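You operate a simulated robot arm through the tools that you are given. There is no shell and no other tool.

You run a simulated robot arm. Do the job below in one go: nothing can be reset, and whatever is moved stays where it is left.

JOB
Wipe the oily blank with the yellow rag, measure it on the desk gauge and save the reading.
Fine: put the rag back; press save once; leave the blank under the probe; don't press zero; leave the limit dial as it is. What is to be rubbed or washed off counts as gone when no trace of it is left.

Only the result counts: the job must be done as asked and must still hold three seconds after the hand-in. Knocking over, shifting, dropping, spilling or breaking anything else fails it.

ROBOT AND FRAMES
A 6-joint arm with a fingered hand, fixed in place. Base frame: the origin is on the floor under the middle of its stand, x ahead of it, y to its left, z up; the work surface is at about z = 76. Lengths are in cm, angles in degrees, forces in N, time in s.
With the tool pointing down near the work surface it reaches from about 50 to 96 cm from the base axis. Its first joint turns from -166.0 to 166.0 degrees. Payload 5 kg.
The tool frame sits at the grasp point between the pads (the TCP): z along the fingers, y along the line on which they close. The tips reach 4.3 cm beyond it. The gripper opens to 14.4 cm; its body begins 5 cm behind the TCP. The gripper is a hand of 5 fingers: y runs from the thumb to the fingers, the wrist lies at [-2.1, -13.3, -23.3] in the tool frame, and closing takes about 1.5 s.
Orientation is that of the tool frame in the base frame, as a unit quaternion [w, x, y, z]. With the fingers straight down and the wrist toward the robot, the tool's x, y and z point along [0, 1, 0], [1, 0, 0] and [0, 0, -1] of the base frame.

CONTROLS
- The arm moves only by the tool move_arm. Its arguments are lists of equal length, an entry for each row: "slide": the shift along the tool's x, y, z in cm, a list of three; "angular": the turn, a rotation vector about the tool's x, y, z in degrees, a list of three; "hand": the closure, from 0 (fully open) to 1 (shut). In form: {"slide": [[x, y, z], ...], "angular": [[rx, ry, rz], ...], "hand": [hand, ...]}. A call has 1 to 20 rows; each row shifts and turns the commanded pose from where the row before left it, along the tool's axes as they then stand. A row lasts 0.2 s, in which the tool goes at most 5 cm and 8.6 degrees; a call with a longer step from one row to the next is refused whole, and so is a gripper value outside its range. A pose out of reach is approached as far as the arm can. The call stops where the force on the tool passes 40 N (or 10 N more than at its start, if that is more) or the arm is blocked; 0.2 s more then pass. The fingers move at their own pace (about 7.2 cm/s each) and stop on an object; they squeeze with about 32 N. The grip force told is the motor's: it shows also when the fingers shut on nothing. Time passes only in rows, and 0.2 s behind the last, so rows that do not move let the fingers close. The reply holds the time, the measured pose of the TCP, the force on the tool along the base axes, the opening and the grip force, in the units named above and with some noise, with the torque about the TCP (base axes, N m) and any sound that the robot's microphone picked up, and new pictures: "views" is both (left out), scene, wrist or none.
- Cameras (640 x 400 px; columns grow to the right, rows downward): "scene" is fixed at [40.01, 49.88, 140.05]; the picture's right is [-1.00, 0.02, 0.00], its down [0.01, 0.43, -0.90] and it looks along [-0.02, -0.90, -0.43] (base axes); focal length 370 px, centre (320, 200). "wrist" rides on the gripper at [8.6, -10.9, -16.8] in the tool frame; the picture's right is [-0.80, 0.28, -0.53], its down [-0.54, -0.73, 0.42] and it looks along [-0.27, 0.63, 0.73] (tool axes); focal length 275 px, centre (320, 200). There is no depth. A picture from a camera that has moved, and an enlarged one, comes with that camera's place and axes in the base frame and with its lens.
- move_column(by): slides the trunk up (or, below 0, down) by that many cm; the arm rides with it, the base frame stays. It gives what a move gives, with no picture.
- hand_shape(shape): the hand has 5 fingers and takes this shape, open, in about a second: jaw (thumb against the fingers, like two jaws); tri (thumb and two fingers); tip (a fingertip pinch); poke (one finger out to press); point (the index stretched); flat (the hand flat); cup (the hand cupped); fist (a fist). The gripper value then closes the fingers along that shape, each until it touches; the sizes above hold for jaw. It gives what a move gives, with no picture.
- close_up(camera, box): a new picture of the part [left, top, right, bottom] of that camera's present view, enlarged. The clock stands still meanwhile.
- sign_off(): hands the job in; it is judged then, once.

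Nothing tells you positions but the pictures and the camera data. Unless the task says otherwise, let go and move clear before handing in.

The tools are called after "Request:" as a command line: name --argument value ..., lists and objects as JSON in quotes. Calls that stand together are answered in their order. move_arm: Moves the arm, as the interface text tells. Its arguments: {"type":"object","properties":{"slide":{"type":"array","items":{"type":"array","items":{"type":"number"}}},"angular":{"type":"array","items":{"type":"array","items":{"type":"number"}}},"hand":{"type":"array","items":{"type":"number"}},"views":{"type":"string","enum":["both","scene","wrist","none"]}},"required":["slide","angular","hand"]} The other tools are called the same way: move_column (by) moves the trunk up or down; hand_shape (shape) gives the hand a shape; close_up (camera, box) takes an enlarged picture of a part of a camera's view; sign_off () hands the job in.

At the start:

```text
clock: 0.0
tool_pos: [39.0, -23.59, 118.06]
tcp_rot: [0.0, 0.707, 0.707, 0.0]
contact_force: [0.2, 0.3, 0.2]
wrist_torque: [-0.02, -0.01, -0.01]
opening: 14.36
gripper_force: 0.1
shape: jaw
trunk travel left (down, up): [-45.0, 14.0]
```

scene: 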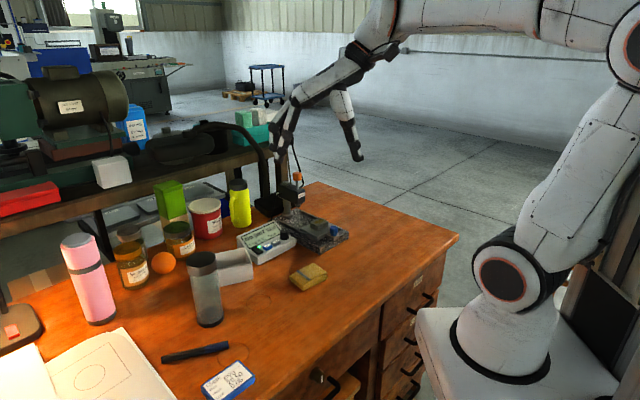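
wrist: 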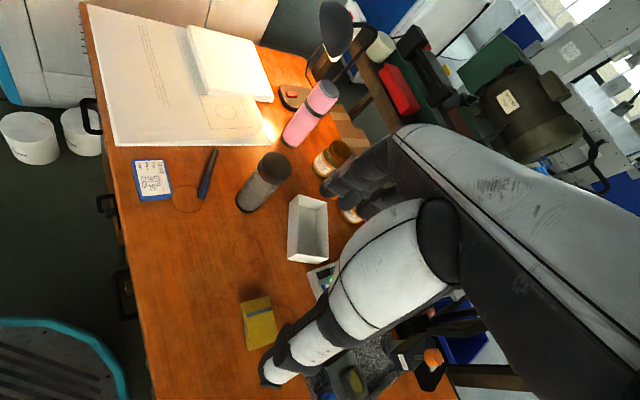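

I see a desk with a yellow rag, a gauge with a dark plate, and boxes around it. I'll take enlarged pictures first to find the blank, gauge, buttons and rag.

Request:
close_up --camera "scene" --box '[220, 160, 380, 300]'

Request:
close_up --camera "scene" --box '[100, 160, 260, 300]'

Request:
close_up --camera "wrist" --box '[220, 180, 460, 400]'

Request:
close_up --camera "scene" --box '[0, 260, 320, 400]'

```text
2.86 times, centred on (300, 230) of scene
camera zoom: at [40.01, 49.88, 140.05], right [-1.0, 0.02, 0.0], down [0.01, 0.43, -0.9], along [-0.02, -0.9, -0.43], focal length 1058 px, centre (377, 114)
```

zoom: 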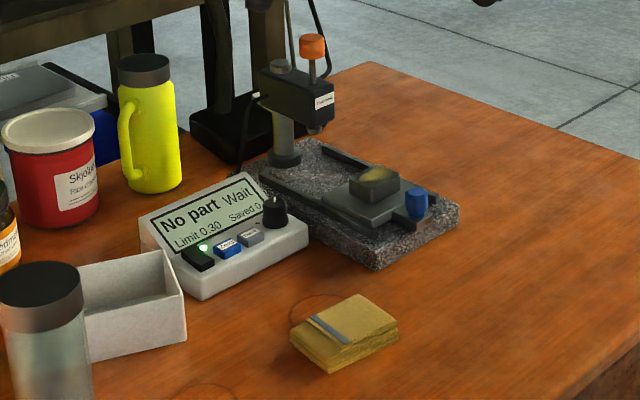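

```text
2.86 times, centred on (180, 230) of scene
camera zoom: at [40.01, 49.88, 140.05], right [-1.0, 0.02, 0.0], down [0.01, 0.43, -0.9], along [-0.02, -0.9, -0.43], focal length 1058 px, centre (720, 114)
```

zoom: 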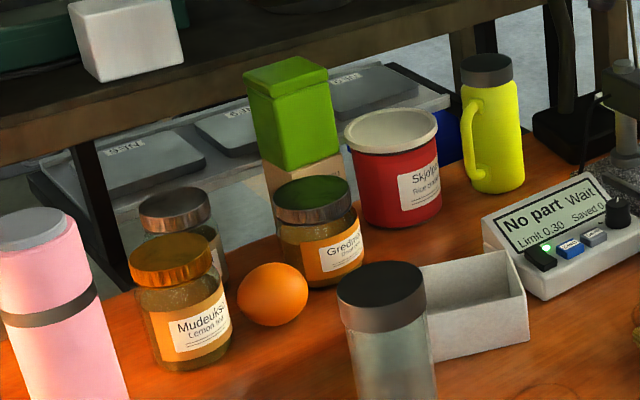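

```text
1.82 times, centred on (340, 290) of wrist
camera zoom: at [28.21, -15.1, 134.9], right [0.28, -0.8, 0.53], down [-0.73, -0.54, -0.42], along [0.63, -0.27, -0.73], focal length 500 px, centre (284, 36)
```

zoom: 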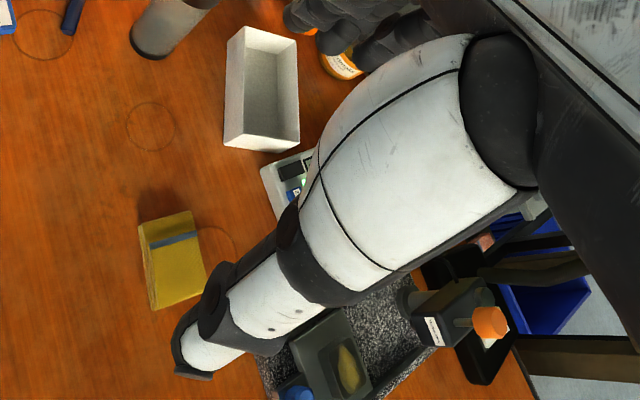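

```text
2.00 times, centred on (160, 330) of scene
camera zoom: at [40.01, 49.88, 140.05], right [-1.0, 0.02, 0.0], down [0.01, 0.43, -0.9], along [-0.02, -0.9, -0.43], focal length 740 px, centre (640, -60)
```

zoom: 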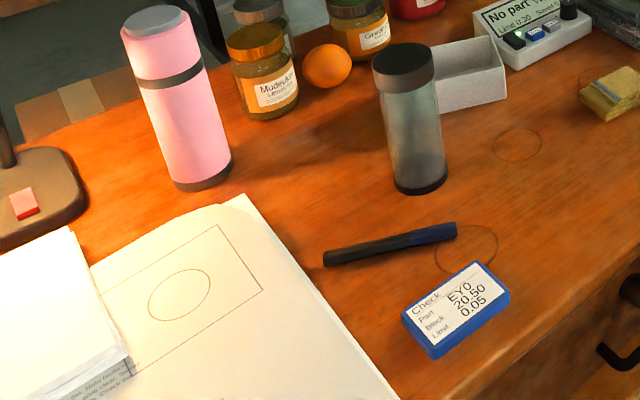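

The blank looks like the dark block with an oil film on a sled in front of the probe. I'll zoom in on the gauge for button labels and geometry.

Request:
close_up --camera "scene" --box '[235, 205, 300, 265]'

Request:
close_up --camera "scene" --box '[270, 165, 360, 260]'

Request:
close_up --camera "scene" --box '[280, 250, 340, 300]'

Request:
close_up --camera "wrist" --box '[230, 280, 330, 380]'

```text
6.67 times, centred on (268, 235) of scene
camera zoom: at [40.01, 49.88, 140.05], right [-1.0, 0.02, 0.0], down [0.01, 0.43, -0.9], along [-0.02, -0.9, -0.43], focal length 2468 px, centre (670, -33)
```

zoom: 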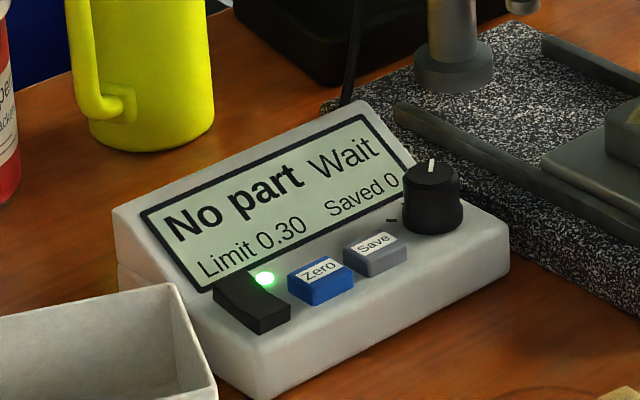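

```text
4.21 times, centred on (315, 212) of scene
camera zoom: at [40.01, 49.88, 140.05], right [-1.0, 0.02, 0.0], down [0.01, 0.43, -0.9], along [-0.02, -0.9, -0.43], focal length 1559 px, centre (341, 147)
```

zoom: 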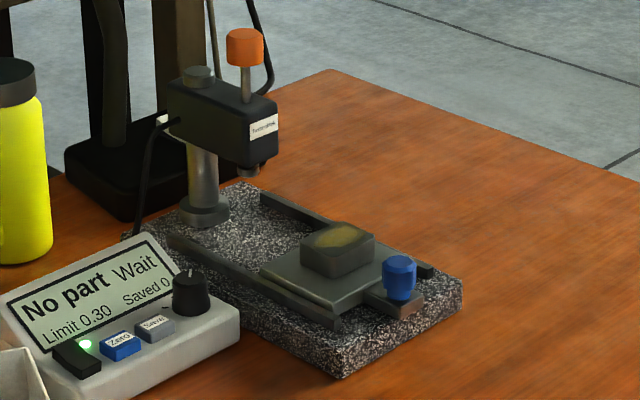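

```text
8.00 times, centred on (310, 275) of scene
camera zoom: at [40.01, 49.88, 140.05], right [-1.0, 0.02, 0.0], down [0.01, 0.43, -0.9], along [-0.02, -0.9, -0.43], focal length 2962 px, centre (400, -400)
```

zoom: 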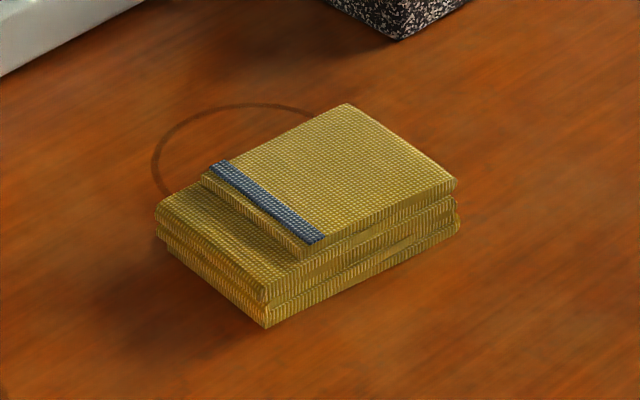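

```text
4.00 times, centred on (280, 330) of wrist
camera zoom: at [28.21, -15.1, 134.9], right [0.28, -0.8, 0.53], down [-0.73, -0.54, -0.42], along [0.63, -0.27, -0.73], focal length 1101 px, centre (480, -320)
```

zoom: 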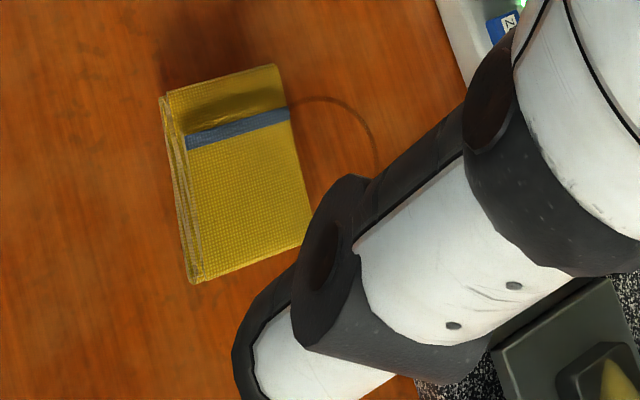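

The blank sits on a sled with a blue knob; the sled runs on rails toward the probe. I'll zoom more for exact geometry of the sled, blank and probe, and the box beside the panel.

Request:
close_up --camera "scene" --box '[325, 210, 385, 250]'

Request:
close_up --camera "scene" --box '[300, 205, 350, 240]'

Request:
close_up --camera "scene" --box '[270, 165, 330, 210]'

Request:
close_up --camera "scene" --box '[240, 215, 300, 260]'

```text
10.00 times, centred on (355, 230) of scene
camera zoom: at [40.01, 49.88, 140.05], right [-1.0, 0.02, 0.0], down [0.01, 0.43, -0.9], along [-0.02, -0.9, -0.43], focal length 3702 px, centre (-30, -100)
```

zoom: 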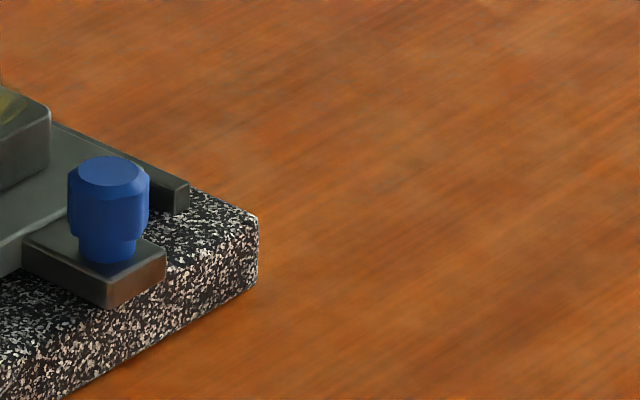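

```text
11.43 times, centred on (325, 222) of scene
camera zoom: at [40.01, 49.88, 140.05], right [-1.0, 0.02, 0.0], down [0.01, 0.43, -0.9], along [-0.02, -0.9, -0.43], focal length 4231 px, centre (263, -57)
```

zoom: 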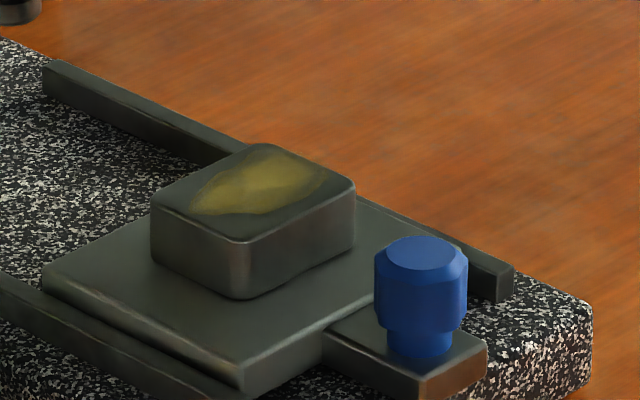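

```text
8.89 times, centred on (300, 188) of scene
camera zoom: at [40.01, 49.88, 140.05], right [-1.0, 0.02, 0.0], down [0.01, 0.43, -0.9], along [-0.02, -0.9, -0.43], focal length 3291 px, centre (498, 311)
```

zoom: 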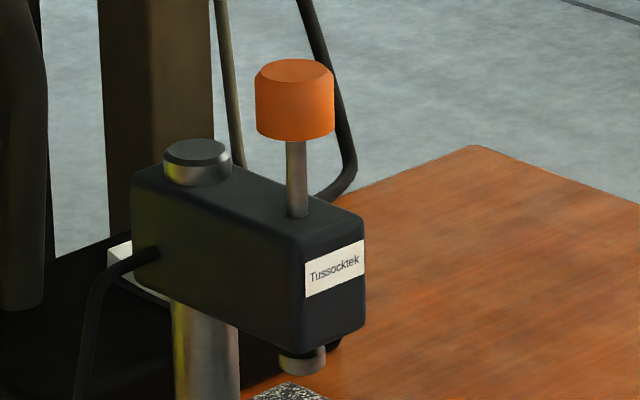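

```text
8.89 times, centred on (270, 238) of scene
camera zoom: at [40.01, 49.88, 140.05], right [-1.0, 0.02, 0.0], down [0.01, 0.43, -0.9], along [-0.02, -0.9, -0.43], focal length 3291 px, centre (764, -133)
```

zoom: 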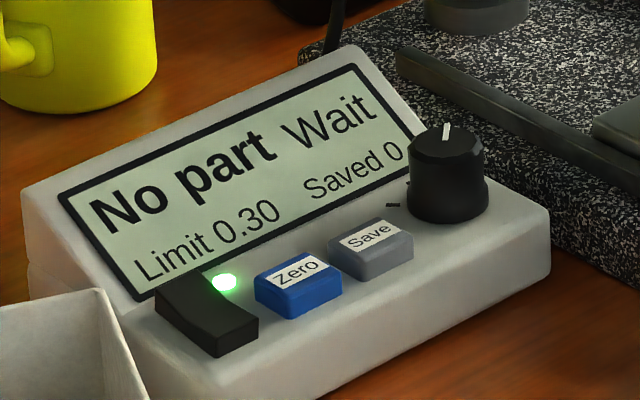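

The rag is a folded pad at about (41, −33), roughly 8.5 × 6 cm and 2 cm thick. The blank's top is at about (38, −56.5, 81.4), the probe axis at (45, −64) and the save button near (51.6, −48). I'll turn the hand to match the rag and gauge axes and move above the rag.

Request:
move_arm --slide '[[-2.5, 1, 1], [-2.5, 1, 2], [-2.5, 1, 2], [-2.5, 0, 2], [0, 0, 2], [0, 0, 0], [0, 0, 0], [0, 0, 0], [0, 0, 0], [0, 0, 0], [0, 0, 0], [0, 0, 0]]' --angular '[[0, 0, 0], [0, 0, 0], [0, 0, 0], [0, 0, 0], [0, 0, 0], [0, 0, 8.25], [0, 0, 8.25], [0, 0, 8.25], [0, 0, 8.25], [0, 0, 8.25], [0, 0, 8.25], [0, 0, 0]]' --hand '[0, 0, 0, 0, 0, 0, 0, 0, 0, 0, 0, 0]'

```text
clock: 2.6
tool_pos: [41.98, -33.54, 109.01]
tcp_rot: [0.0, 0.939, 0.345, 0.0]
contact_force: [0.8, -0.4, 0.3]
wrist_torque: [-0.01, 0.0, -0.01]
opening: 14.35
gripper_force: 0.1
shape: jaw
trunk travel left (down, up): [-45.0, 14.0]
camera wrist: at [41.6, -19.87, 125.87], right [-0.42, -0.73, 0.53], down [-0.88, 0.2, -0.42], along [0.2, -0.65, -0.73], focal length 275 px, centre (320, 200)
```

scene: 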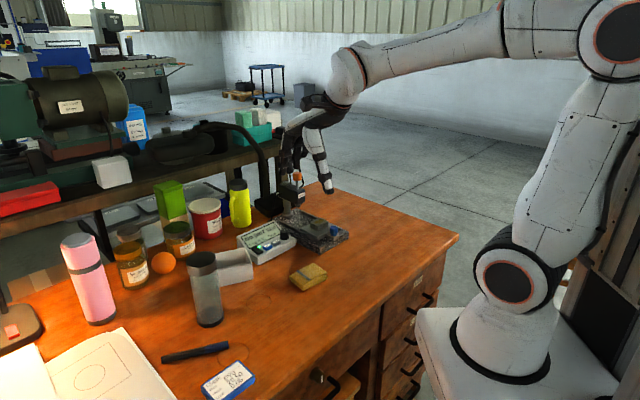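
wrist: 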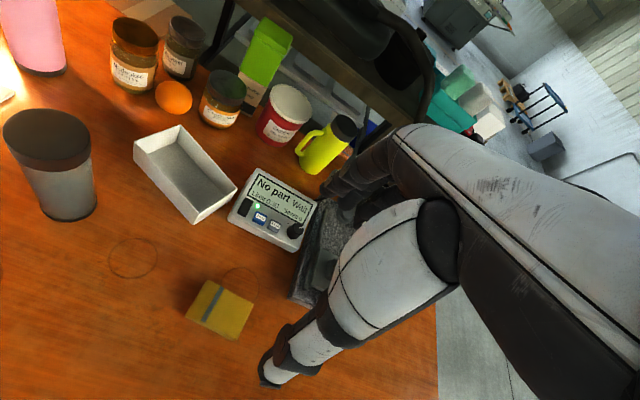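

The turn worked and the wrist camera confirms the rag at about (41.5, −33.4). I'll descend above it with the hand partly closed and check.

Request:
move_arm --slide '[[-0.2, -0.2, 4], [-0.1, -0.2, 4], [0, 0, 4], [0, 0, 4], [0, 0, 2], [0, 0, 0], [0, 0, 0]]' --angular '[[0, 0, 0], [0, 0, 0], [0, 0, 0], [0, 0, 0], [0, 0, 0], [0, 0, 0], [0, 0, 0]]' --hand '[0.25, 0.25, 0.25, 0.25, 0.25, 0.25, 0.25]'

Request:
close_up --camera "scene" --box '[240, 180, 400, 300]'

```text
clock: 4.2
tool_pos: [41.5, -33.55, 91.22]
tcp_rot: [0.001, 0.938, 0.346, 0.001]
contact_force: [0.5, -0.2, -0.4]
wrist_torque: [-0.02, -0.01, -0.01]
opening: 10.8
gripper_force: 0.0
shape: jaw
trunk travel left (down, up): [-45.0, 14.0]
camera wrist: at [41.11, -19.76, 107.91], right [-0.42, -0.73, 0.53], down [-0.88, 0.2, -0.42], along [0.2, -0.65, -0.73], focal length 275 px, centre (320, 200)
```

scene: 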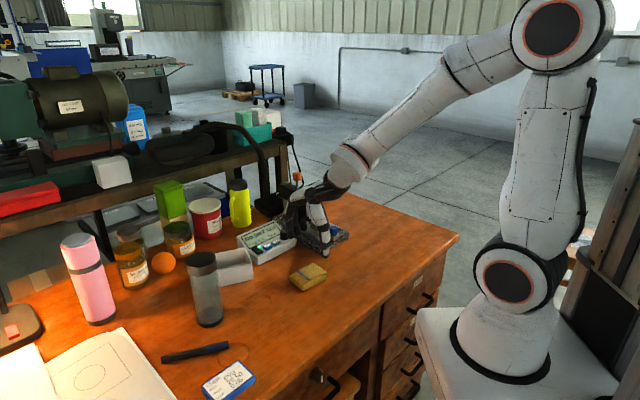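
wrist: 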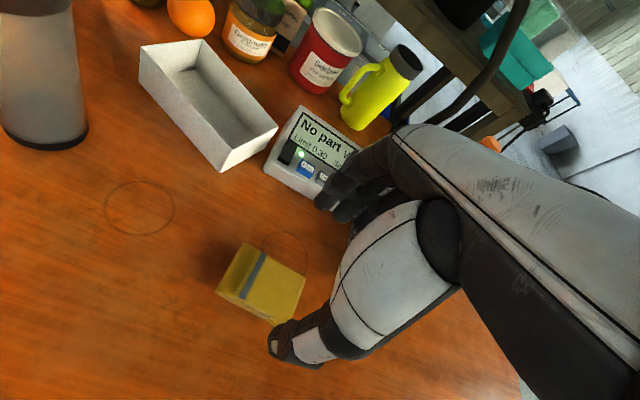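

```text
3.33 times, centred on (320, 240) of scene
camera zoom: at [40.01, 49.88, 140.05], right [-1.0, 0.02, 0.0], down [0.01, 0.43, -0.9], along [-0.02, -0.9, -0.43], focal length 1234 px, centre (320, 67)
```

zoom: 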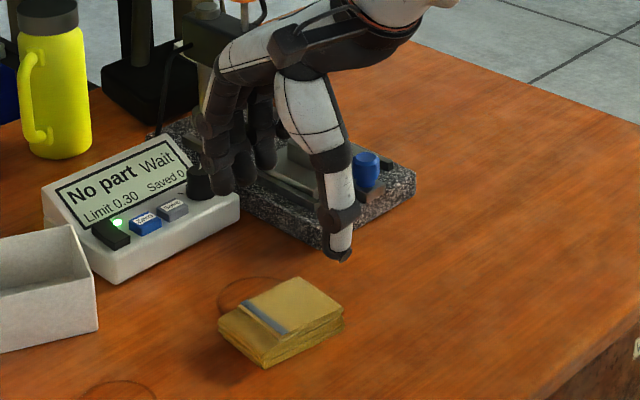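

The hand is centred over the rag with the fingers lined up with its short side. Lowering close to the table next.

Request:
move_arm --slide '[[0, 0, 3], [0, 0, 3], [0, 0, 2], [0, 0, 1], [0, 0, 0]]' --angular '[[0, 0, 0], [0, 0, 0], [0, 0, 0], [0, 0, 0], [0, 0, 0]]' --hand '[0.25, 0.25, 0.25, 0.25, 0.25]'

Request:
close_up --camera "scene" --box '[260, 200, 380, 300]'

```text
clock: 5.4
tool_pos: [41.39, -33.66, 83.96]
tcp_rot: [0.001, 0.938, 0.346, -0.002]
contact_force: [-0.8, 0.6, -0.1]
wrist_torque: [0.01, -0.03, 0.0]
opening: 10.84
gripper_force: 0.0
shape: jaw
out of reach, approached as far as the arm can: row 2, 3, 4
trunk travel left (down, up): [-45.0, 14.0]
camera wrist: at [41.03, -19.94, 100.77], right [-0.42, -0.73, 0.54], down [-0.88, 0.2, -0.42], along [0.2, -0.65, -0.73], focal length 275 px, centre (320, 200)
```

scene: 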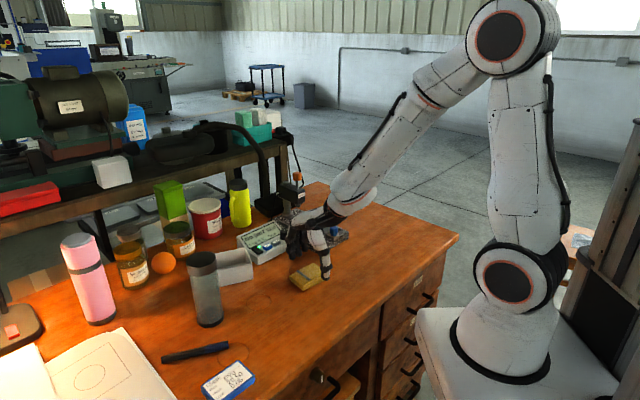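
wrist: 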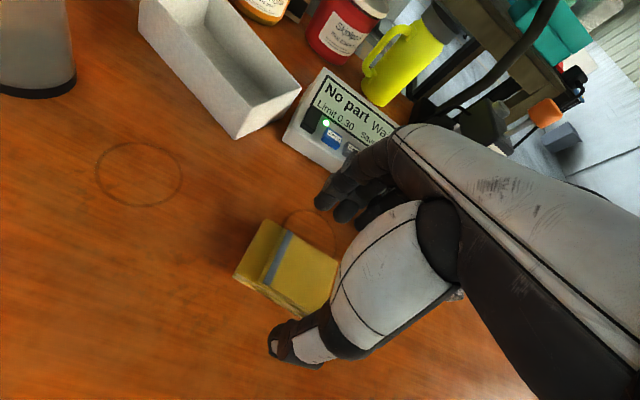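

```text
4.00 times, centred on (320, 250) of scene
camera zoom: at [40.01, 49.88, 140.05], right [-1.0, 0.02, 0.0], down [0.01, 0.43, -0.9], along [-0.02, -0.9, -0.43], focal length 1481 px, centre (320, 0)
```

zoom: 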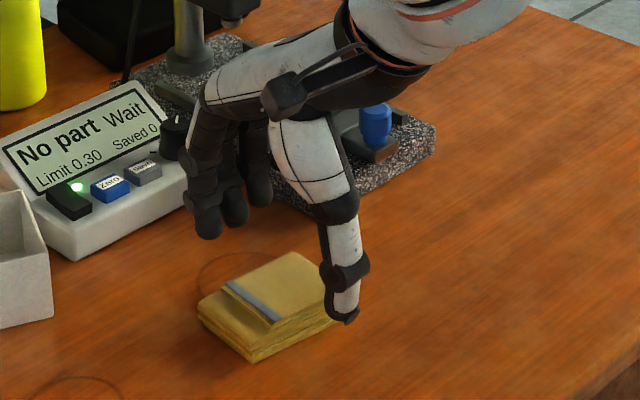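

The arm is at its near-reach limit at z≈84. I'll raise it and lower the trunk so the arm has room to come down to the table.

Request:
move_arm --slide '[[0, 0, -3], [0, 0, -4], [0, 0, -4], [0, 0, 0]]' --angular '[[0, 0, 0], [0, 0, 0], [0, 0, 0], [0, 0, 0]]' --hand '[0.25, 0.25, 0.25, 0.25]' --views "none"

Request:
move_column --by -8

```text
clock: 6.4
tool_pos: [41.0, -33.74, 93.61]
tcp_rot: [0.001, 0.938, 0.347, -0.001]
contact_force: [-0.1, 0.2, -0.3]
wrist_torque: [-0.01, -0.03, 0.0]
opening: 10.82
gripper_force: 0.0
shape: jaw
out of reach, approached as far as the arm can: row 1
trunk travel left (down, up): [-45.0, 14.0]
```

```text
clock: 7.6
tool_pos: [40.99, -33.82, 85.58]
tcp_rot: [0.0, 0.938, 0.346, 0.0]
contact_force: [0.2, 0.0, -0.2]
wrist_torque: [-0.03, 0.0, -0.02]
opening: 10.82
gripper_force: 0.1
shape: jaw
trunk travel left (down, up): [-37.0, 22.0]
```

The trunk lowering worked. I'll centre over the rag and go down step by step.

Request:
move_arm --slide '[[0.59, 0.24, 1], [0, 0, 1.5], [0, 0, 1], [0, 0, 0]]' --angular '[[0, 0, 0], [0, 0, 0], [0, 0, 0], [0, 0, 0]]' --hand '[0.25, 0.25, 0.25, 0.25]'

Request:
close_up --camera "scene" --box '[260, 220, 360, 300]'

```text
clock: 8.6
tool_pos: [41.55, -33.63, 81.96]
tcp_rot: [0.0, 0.938, 0.346, 0.0]
contact_force: [-0.2, -0.6, 0.0]
wrist_torque: [-0.01, 0.03, -0.02]
opening: 10.83
gripper_force: 0.1
shape: jaw
trunk travel left (down, up): [-37.0, 22.0]
camera wrist: at [41.22, -19.84, 98.83], right [-0.42, -0.73, 0.53], down [-0.88, 0.2, -0.42], along [0.2, -0.65, -0.73], focal length 275 px, centre (320, 200)
```

scene: 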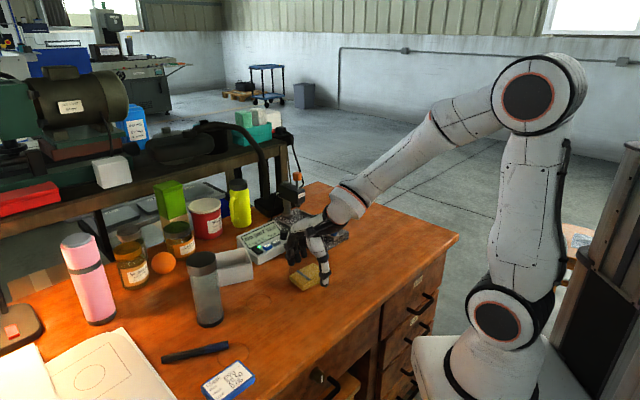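
wrist: 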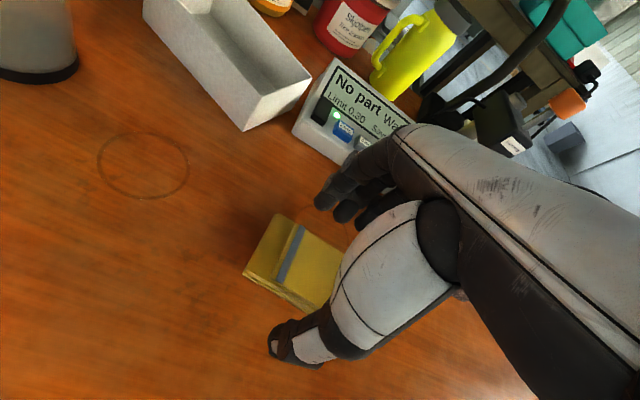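

```text
5.00 times, centred on (310, 260) of scene
camera zoom: at [40.01, 49.88, 140.05], right [-1.0, 0.02, 0.0], down [0.01, 0.43, -0.9], along [-0.02, -0.9, -0.43], focal length 1851 px, centre (370, -100)
```

zoom: 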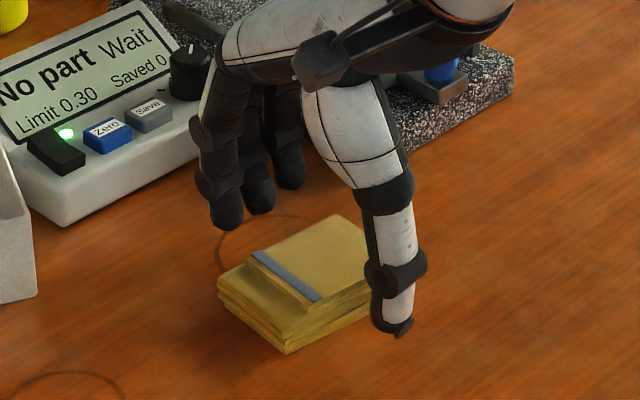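

The thumb tip is nearly at table level while the fingers are slightly higher. I'll tilt a few degrees to even them out, lower slightly, and check forces before closing.

Request:
move_arm --slide '[[0, 0, 0], [0, 0, 0.5], [0, 0, 0.3], [0, 0, 0]]' --angular '[[5, 0, 0], [0, 0, 0], [0, 0, 0], [0, 0, 0]]' --hand '[0.25, 0.25, 0.25, 0.25]'

Request:
close_up --camera "scene" --box '[270, 230, 350, 300]'

Request:
close_up --camera "wrist" --box '[220, 150, 420, 380]'

```text
clock: 9.6
tool_pos: [41.68, -33.56, 81.35]
tcp_rot: [-0.041, 0.937, 0.346, -0.016]
contact_force: [-0.7, -0.2, 0.0]
wrist_torque: [-0.03, 0.0, -0.02]
opening: 10.82
gripper_force: 0.2
shape: jaw
trunk travel left (down, up): [-37.0, 22.0]
camera wrist: at [42.18, -20.96, 98.93], right [-0.39, -0.77, 0.51], down [-0.91, 0.23, -0.36], along [0.16, -0.6, -0.78], focal length 275 px, centre (320, 200)
```

scene: 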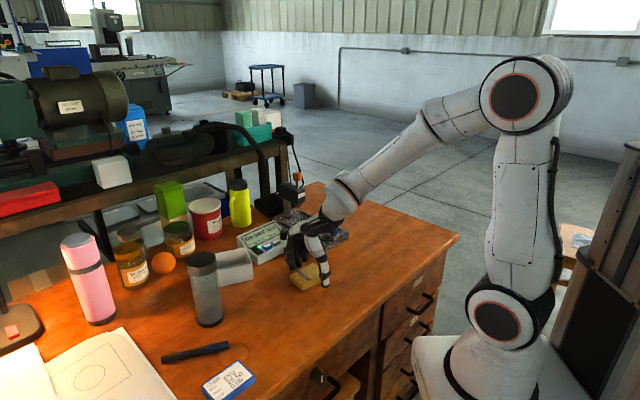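
wrist: 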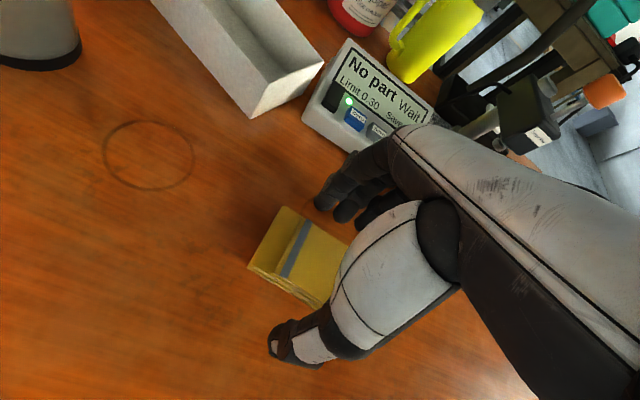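

```text
5.71 times, centred on (310, 265) of scene
camera zoom: at [40.01, 49.88, 140.05], right [-1.0, 0.02, 0.0], down [0.01, 0.43, -0.9], along [-0.02, -0.9, -0.43], focal length 2116 px, centre (377, -171)
```

zoom: 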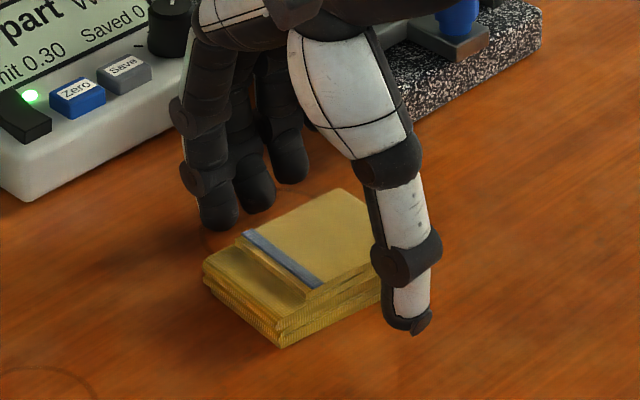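

```text
1.74 times, centred on (320, 265) of wrist
camera zoom: at [42.18, -20.96, 98.93], right [-0.39, -0.77, 0.51], down [-0.91, 0.23, -0.36], along [0.16, -0.6, -0.78], focal length 479 px, centre (320, 87)
```

zoom: 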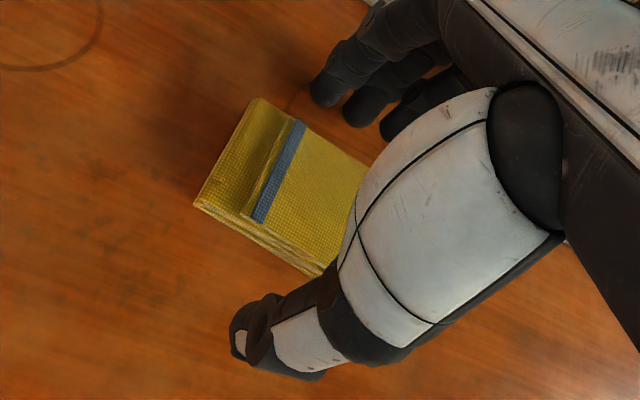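

Both tips are now roughly half a centimetre above the table. Closing on the rag.

Request:
move_arm --slide '[[0, 0, 0], [0, 0, 0], [0, 0, 0], [0, 0, 0], [0, 0, 0], [0, 0, 0], [0, 0, 0], [0, 0, 0]]' --angular '[[0, 0, 0], [0, 0, 0], [0, 0, 0], [0, 0, 0], [0, 0, 0], [0, 0, 0], [0, 0, 0], [0, 0, 0]]' --hand '[0.35, 0.45, 0.5, 0.55, 0.6, 0.65, 0.7, 0.7]'

Request:
close_up --camera "scene" --box '[270, 230, 350, 300]'

Request:
close_up --camera "wrist" --box '[220, 150, 420, 380]'

```text
clock: 11.4
tool_pos: [41.43, -33.56, 81.34]
tcp_rot: [-0.041, 0.937, 0.346, -0.015]
contact_force: [0.0, 0.3, 0.6]
wrist_torque: [0.02, -0.01, 0.0]
opening: 5.49
gripper_force: 31.6
shape: jaw
trunk travel left (down, up): [-37.0, 22.0]
camera wrist: at [42.18, -20.95, 98.94], right [-0.39, -0.77, 0.51], down [-0.91, 0.23, -0.36], along [0.16, -0.6, -0.78], focal length 275 px, centre (320, 200)
```

scene: 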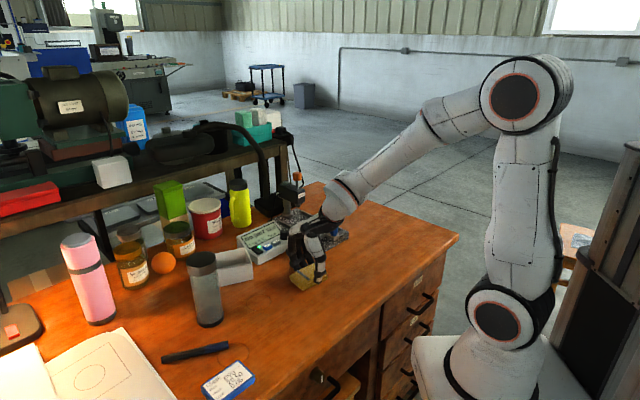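
wrist: 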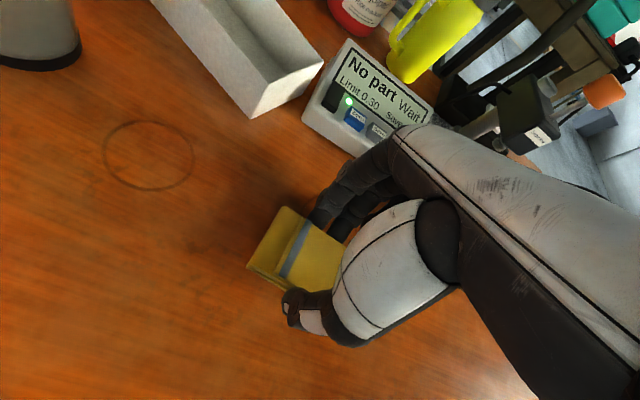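

```text
5.71 times, centred on (310, 265) of scene
camera zoom: at [40.01, 49.88, 140.05], right [-1.0, 0.02, 0.0], down [0.01, 0.43, -0.9], along [-0.02, -0.9, -0.43], focal length 2116 px, centre (377, -171)
```

zoom: 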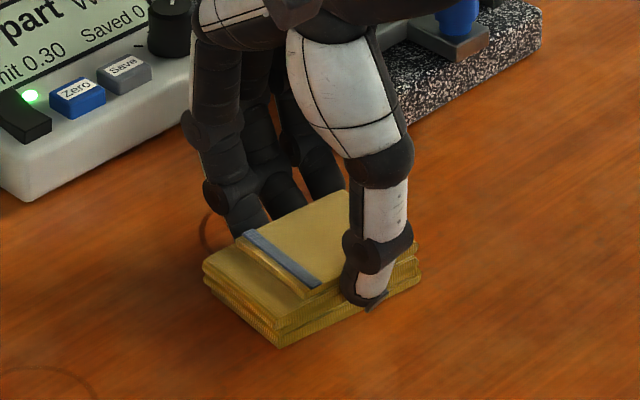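

```text
1.74 times, centred on (320, 265) of wrist
camera zoom: at [42.18, -20.95, 98.94], right [-0.39, -0.77, 0.51], down [-0.91, 0.23, -0.36], along [0.16, -0.6, -0.78], focal length 479 px, centre (320, 87)
```

zoom: 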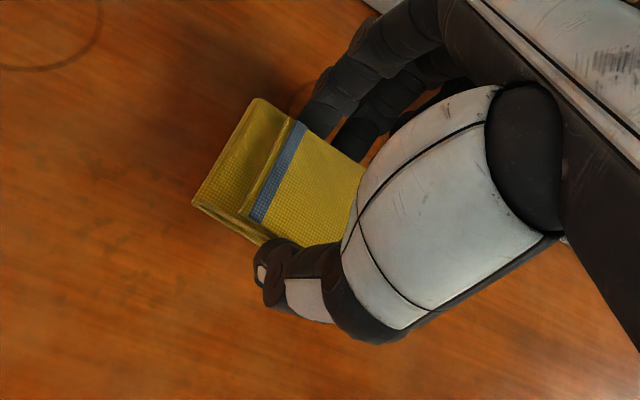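

The rag is gripped (opening 5.5, 32 N) with its bottom on the table at tool z 81.34. Lifting it and checking that it hangs level.

Request:
move_arm --slide '[[0, -0.09, -1], [0, -0.305, -3.487], [0, -0.305, -3.487], [0, -0.305, -3.487], [0, -0.218, -2.49], [0, 0, 0]]' --angular '[[0, 0, 0], [0, 0, 0], [0, 0, 0], [0, 0, 0], [0, 0, 0], [0, 0, 0]]' --hand '[0.75, 0.75, 0.75, 0.75, 0.75, 0.75]'

Request:
close_up --camera "scene" --box '[260, 180, 360, 260]'

```text
clock: 12.8
tool_pos: [41.45, -33.51, 95.13]
tcp_rot: [-0.041, 0.937, 0.346, -0.015]
contact_force: [-0.1, -0.1, -0.7]
wrist_torque: [0.0, -0.04, 0.01]
opening: 5.51
gripper_force: 32.0
shape: jaw
trunk travel left (down, up): [-37.0, 22.0]
camera wrist: at [42.02, -21.07, 112.88], right [-0.39, -0.77, 0.51], down [-0.91, 0.23, -0.36], along [0.16, -0.6, -0.78], focal length 275 px, centre (320, 200)
```

scene: 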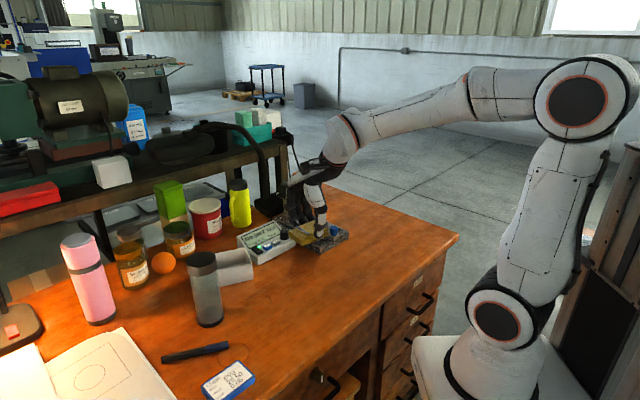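
wrist: 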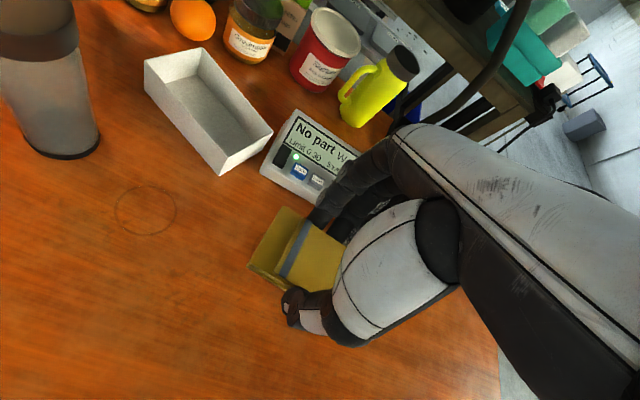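

```text
5.00 times, centred on (310, 220) of scene
camera zoom: at [40.01, 49.88, 140.05], right [-1.0, 0.02, 0.0], down [0.01, 0.43, -0.9], along [-0.02, -0.9, -0.43], focal length 1851 px, centre (370, 100)
```

zoom: 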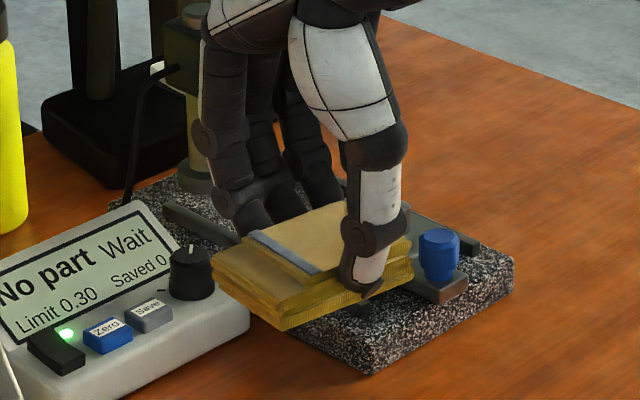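

The rag is held firmly and level. Carrying it over toward the blank, stopping slightly short to check clearances.

Request:
move_arm --slide '[[-2.937, 2.29, -0.2], [-2.937, 2.29, -0.2], [-2.937, 2.29, -0.2], [-2.937, 2.29, -0.2], [-2.937, 2.29, -0.2], [-2.937, 2.29, -0.2], [0, 0, 0]]' --angular '[[0, 0, 0], [0, 0, 0], [0, 0, 0], [0, 0, 0], [0, 0, 0], [0, 0, 0], [0, 0, 0]]' --hand '[0.75, 0.75, 0.75, 0.75, 0.75, 0.75, 0.75]'

Request:
close_up --camera "scene" --box '[260, 160, 380, 250]'

Request:
close_up --camera "wrist" --box '[200, 150, 440, 400]'

```text
clock: 14.4
tool_pos: [37.25, -55.47, 95.13]
tcp_rot: [-0.041, 0.937, 0.346, -0.015]
contact_force: [0.4, -0.4, -0.9]
wrist_torque: [0.06, -0.01, 0.03]
opening: 5.5
gripper_force: 31.9
shape: jaw
trunk travel left (down, up): [-37.0, 22.0]
camera wrist: at [37.75, -42.96, 112.83], right [-0.39, -0.77, 0.51], down [-0.91, 0.23, -0.36], along [0.16, -0.6, -0.78], focal length 275 px, centre (320, 200)
```

scene: 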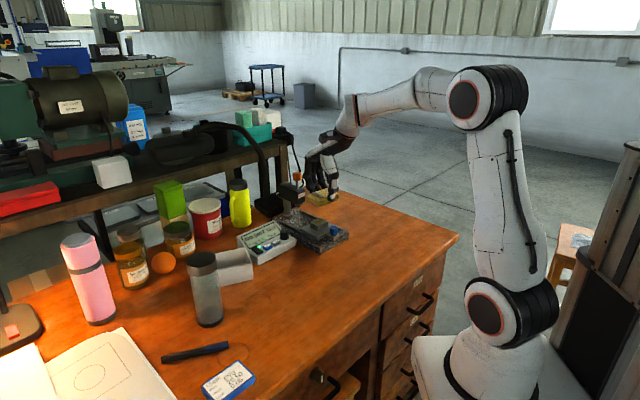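
wrist: 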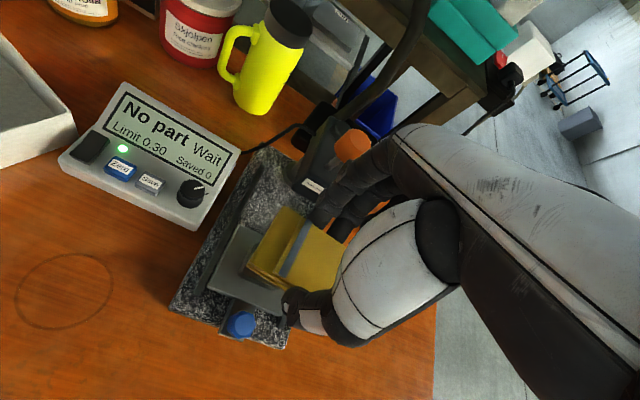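

```text
4.44 times, centred on (320, 205) of scene
camera zoom: at [40.01, 49.88, 140.05], right [-1.0, 0.02, 0.0], down [0.01, 0.43, -0.9], along [-0.02, -0.9, -0.43], focal length 1646 px, centre (320, 178)
```

zoom: 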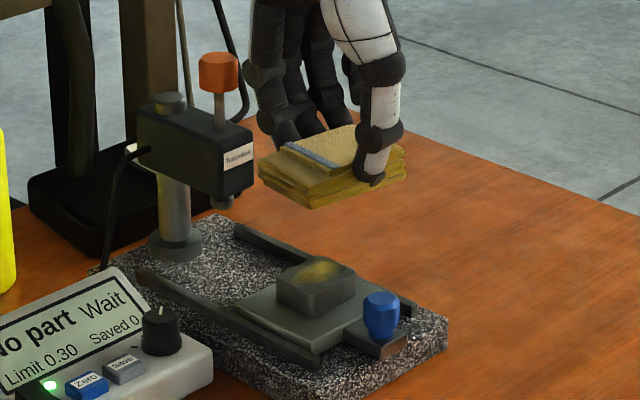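

```text
1.60 times, centred on (320, 275) of wrist
camera zoom: at [37.75, -42.96, 112.83], right [-0.39, -0.77, 0.51], down [-0.91, 0.23, -0.36], along [0.16, -0.6, -0.78], focal length 440 px, centre (320, 80)
```

zoom: 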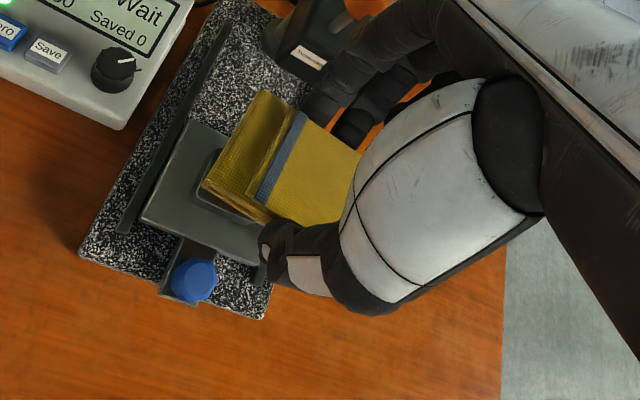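

The blank and sled are below and clear; there's about 1 cm of clearance each side between knob and probe body. I'll centre over the blank and lower to just above contact.

Request:
move_arm --slide '[[0, 1.33, -0.12], [0, 0.218, 2.49], [0, 0.174, 1.99], [0, 0.131, 1.494], [0, 0.087, 0.996], [0, 0, 0]]' --angular '[[0, 0, 0], [0, 0, 0], [0, 0, 0], [0, 0, 0], [0, 0, 0], [0, 0, 0]]' --hand '[0.75, 0.75, 0.75, 0.75, 0.75, 0.75]'

Request:
close_up --camera "scene" --box '[270, 170, 370, 250]'

Request:
close_up --camera "wrist" --box '[180, 150, 420, 400]'

```text
clock: 15.8
tool_pos: [38.01, -56.6, 88.25]
tcp_rot: [-0.041, 0.937, 0.346, -0.016]
contact_force: [-0.5, 0.3, 0.0]
wrist_torque: [-0.01, -0.02, 0.04]
opening: 5.49
gripper_force: 32.5
shape: jaw
trunk travel left (down, up): [-37.0, 22.0]
camera wrist: at [38.68, -44.01, 105.85], right [-0.39, -0.77, 0.51], down [-0.91, 0.23, -0.36], along [0.16, -0.6, -0.78], focal length 275 px, centre (320, 200)
```

scene: 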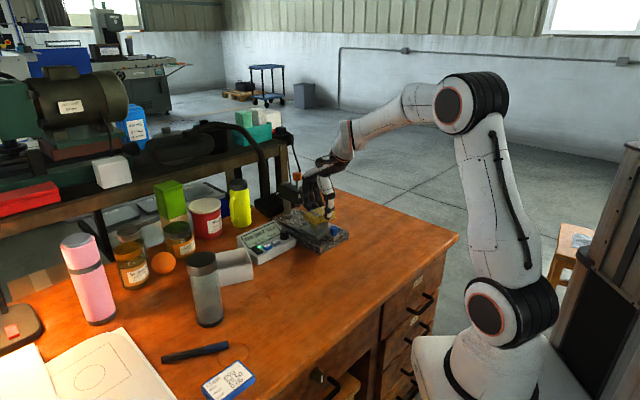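
wrist: 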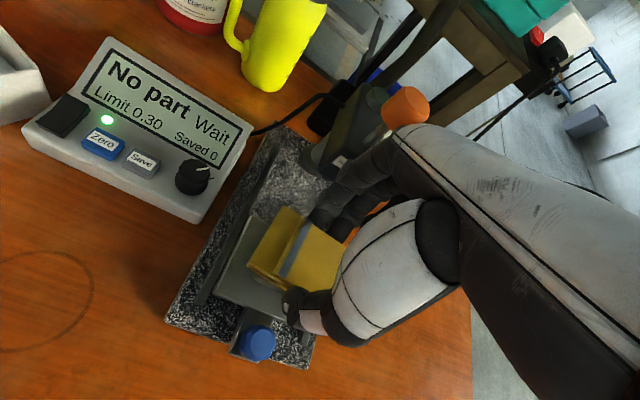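

```text
5.00 times, centred on (320, 210) of scene
camera zoom: at [40.01, 49.88, 140.05], right [-1.0, 0.02, 0.0], down [0.01, 0.43, -0.9], along [-0.02, -0.9, -0.43], focal length 1851 px, centre (320, 150)
```

zoom: 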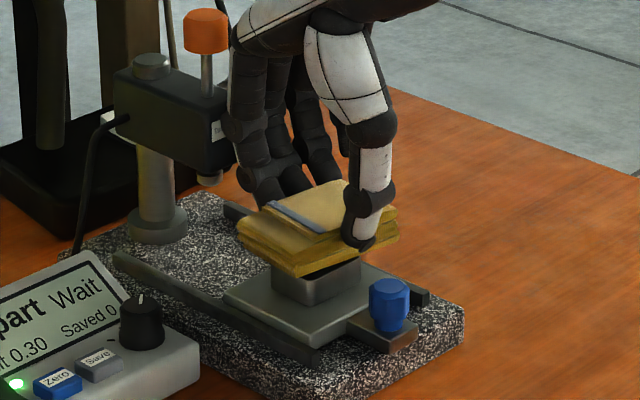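

```text
1.60 times, centred on (300, 275) of wrist
camera zoom: at [38.68, -44.01, 105.85], right [-0.39, -0.77, 0.51], down [-0.91, 0.23, -0.36], along [0.16, -0.6, -0.78], focal length 440 px, centre (352, 80)
```

zoom: 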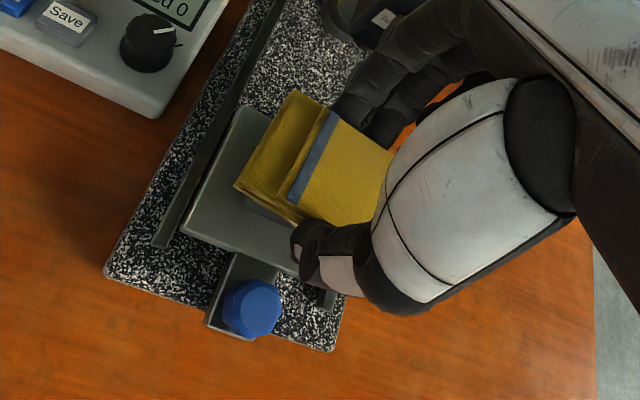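

Rag bottom is about 1.5 cm above the blank. Let me check the finger-to-probe-body clearance before pressing.

Request:
close_up --camera "wrist" --box '[290, 60, 450, 260]'

Request:
close_up --camera "scene" --box '[295, 175, 345, 225]'

```text
2.00 times, centred on (370, 160) of wrist
camera zoom: at [38.68, -44.01, 105.85], right [-0.39, -0.77, 0.51], down [-0.91, 0.23, -0.36], along [0.16, -0.6, -0.78], focal length 551 px, centre (220, 280)
```

zoom: 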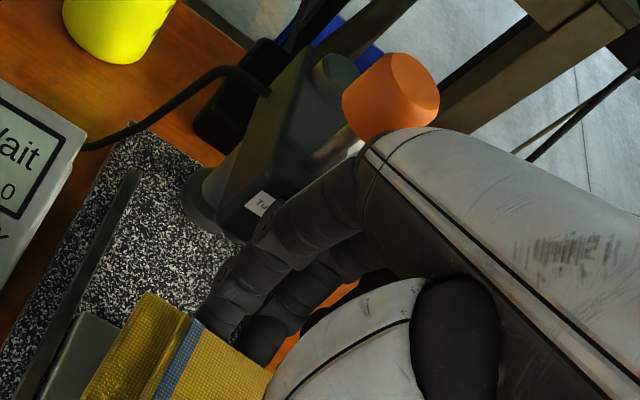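

```text
8.00 times, centred on (320, 200) of scene
camera zoom: at [40.01, 49.88, 140.05], right [-1.0, 0.02, 0.0], down [0.01, 0.43, -0.9], along [-0.02, -0.9, -0.43], focal length 2962 px, centre (320, 200)
```

zoom: 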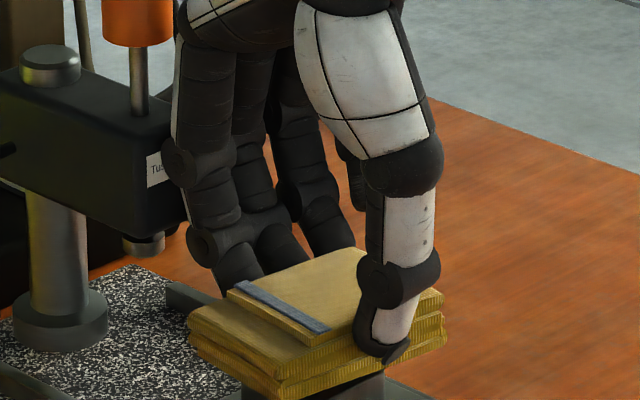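

Clearances are fine (about 1.5–2 cm all round). Lowering gently until contact shows in the force reading.

Request:
move_arm --slide '[[0, 0.087, 0.996], [0, 0.017, 0.2], [0, 0, 0]]' --angular '[[0, 0, 0], [0, 0, 0], [0, 0, 0]]' --hand '[0.75, 0.75, 0.75]' --views "none"

Request:
move_arm --slide '[[0, 0.017, 0.2], [0, 0, 0]]' --angular '[[0, 0, 0], [0, 0, 0]]' --hand '[0.75, 0.75]' --views "none"

Request:
close_up --camera "scene" --box '[295, 190, 365, 250]'

```text
clock: 16.6
tool_pos: [38.12, -56.51, 87.48]
tcp_rot: [-0.037, 0.938, 0.346, -0.014]
contact_force: [0.9, -1.2, 30.8]
wrist_torque: [-0.16, -0.07, 0.04]
opening: 5.58
gripper_force: 31.7
shape: jaw
trunk travel left (down, up): [-37.0, 22.0]
```

```text
clock: 17.1
tool_pos: [38.11, -56.64, 87.55]
tcp_rot: [-0.035, 0.938, 0.346, -0.013]
contact_force: [-3.5, 6.9, 17.1]
wrist_torque: [-0.04, -0.13, 0.09]
opening: 5.6
gripper_force: 32.0
shape: jaw
trunk travel left (down, up): [-37.0, 22.0]
stopped in row 2: the force on the tool passed its limit at 41 N (the readings are from after the stop); the commanded pose is now the measured one
```

```text
6.67 times, centred on (330, 220) of scene
camera zoom: at [40.01, 49.88, 140.05], right [-1.0, 0.02, 0.0], down [0.01, 0.43, -0.9], along [-0.02, -0.9, -0.43], focal length 2468 px, centre (253, 67)
```

zoom: 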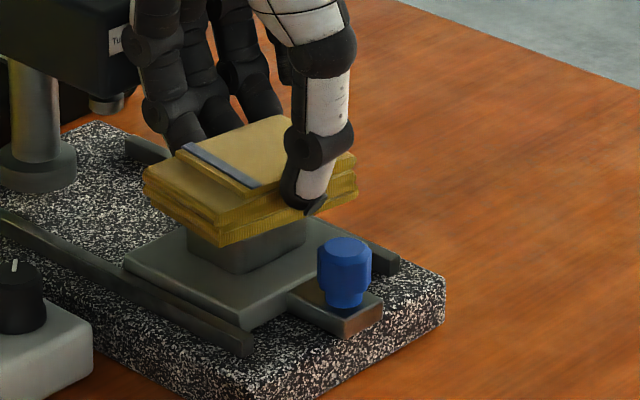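

Contact found at tool z≈87.5 (rag on the blank). I'll ease the pressure slightly and make a first short stroke across the rails to see that the blank stays put.

Request:
move_arm --slide '[[0, -0.01, -0.12], [-0.5, 0.05, 0], [-0.5, 0.05, 0], [0.5, -0.05, 0], [0.5, -0.05, 0], [0, 0, 0]]' --angular '[[0, 0, 0], [0, 0, 0], [0, 0, 0], [0, 0, 0], [0, 0, 0], [0, 0, 0]]' --hand '[0.75, 0.75, 0.75, 0.75, 0.75, 0.75]' --views "none"

Request:
close_up --camera "scene" --box '[295, 190, 365, 250]'

```text
clock: 18.5
tool_pos: [38.09, -56.7, 87.56]
tcp_rot: [-0.036, 0.938, 0.345, -0.014]
contact_force: [-7.5, -2.0, 14.3]
wrist_torque: [-0.38, -0.03, -0.1]
opening: 5.57
gripper_force: 31.8
shape: jaw
trunk travel left (down, up): [-37.0, 22.0]
```

```text
6.67 times, centred on (330, 220) of scene
camera zoom: at [40.01, 49.88, 140.05], right [-1.0, 0.02, 0.0], down [0.01, 0.43, -0.9], along [-0.02, -0.9, -0.43], focal length 2468 px, centre (253, 67)
```

zoom: 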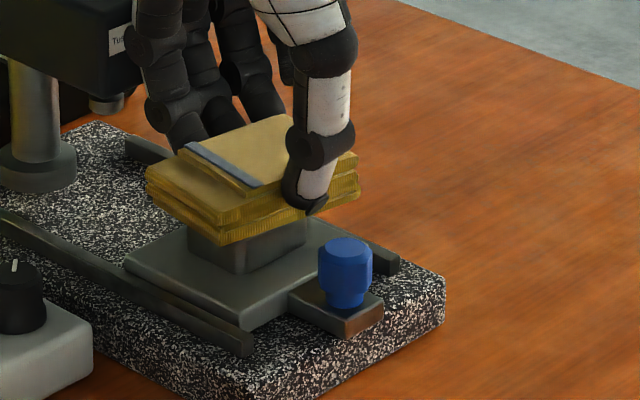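

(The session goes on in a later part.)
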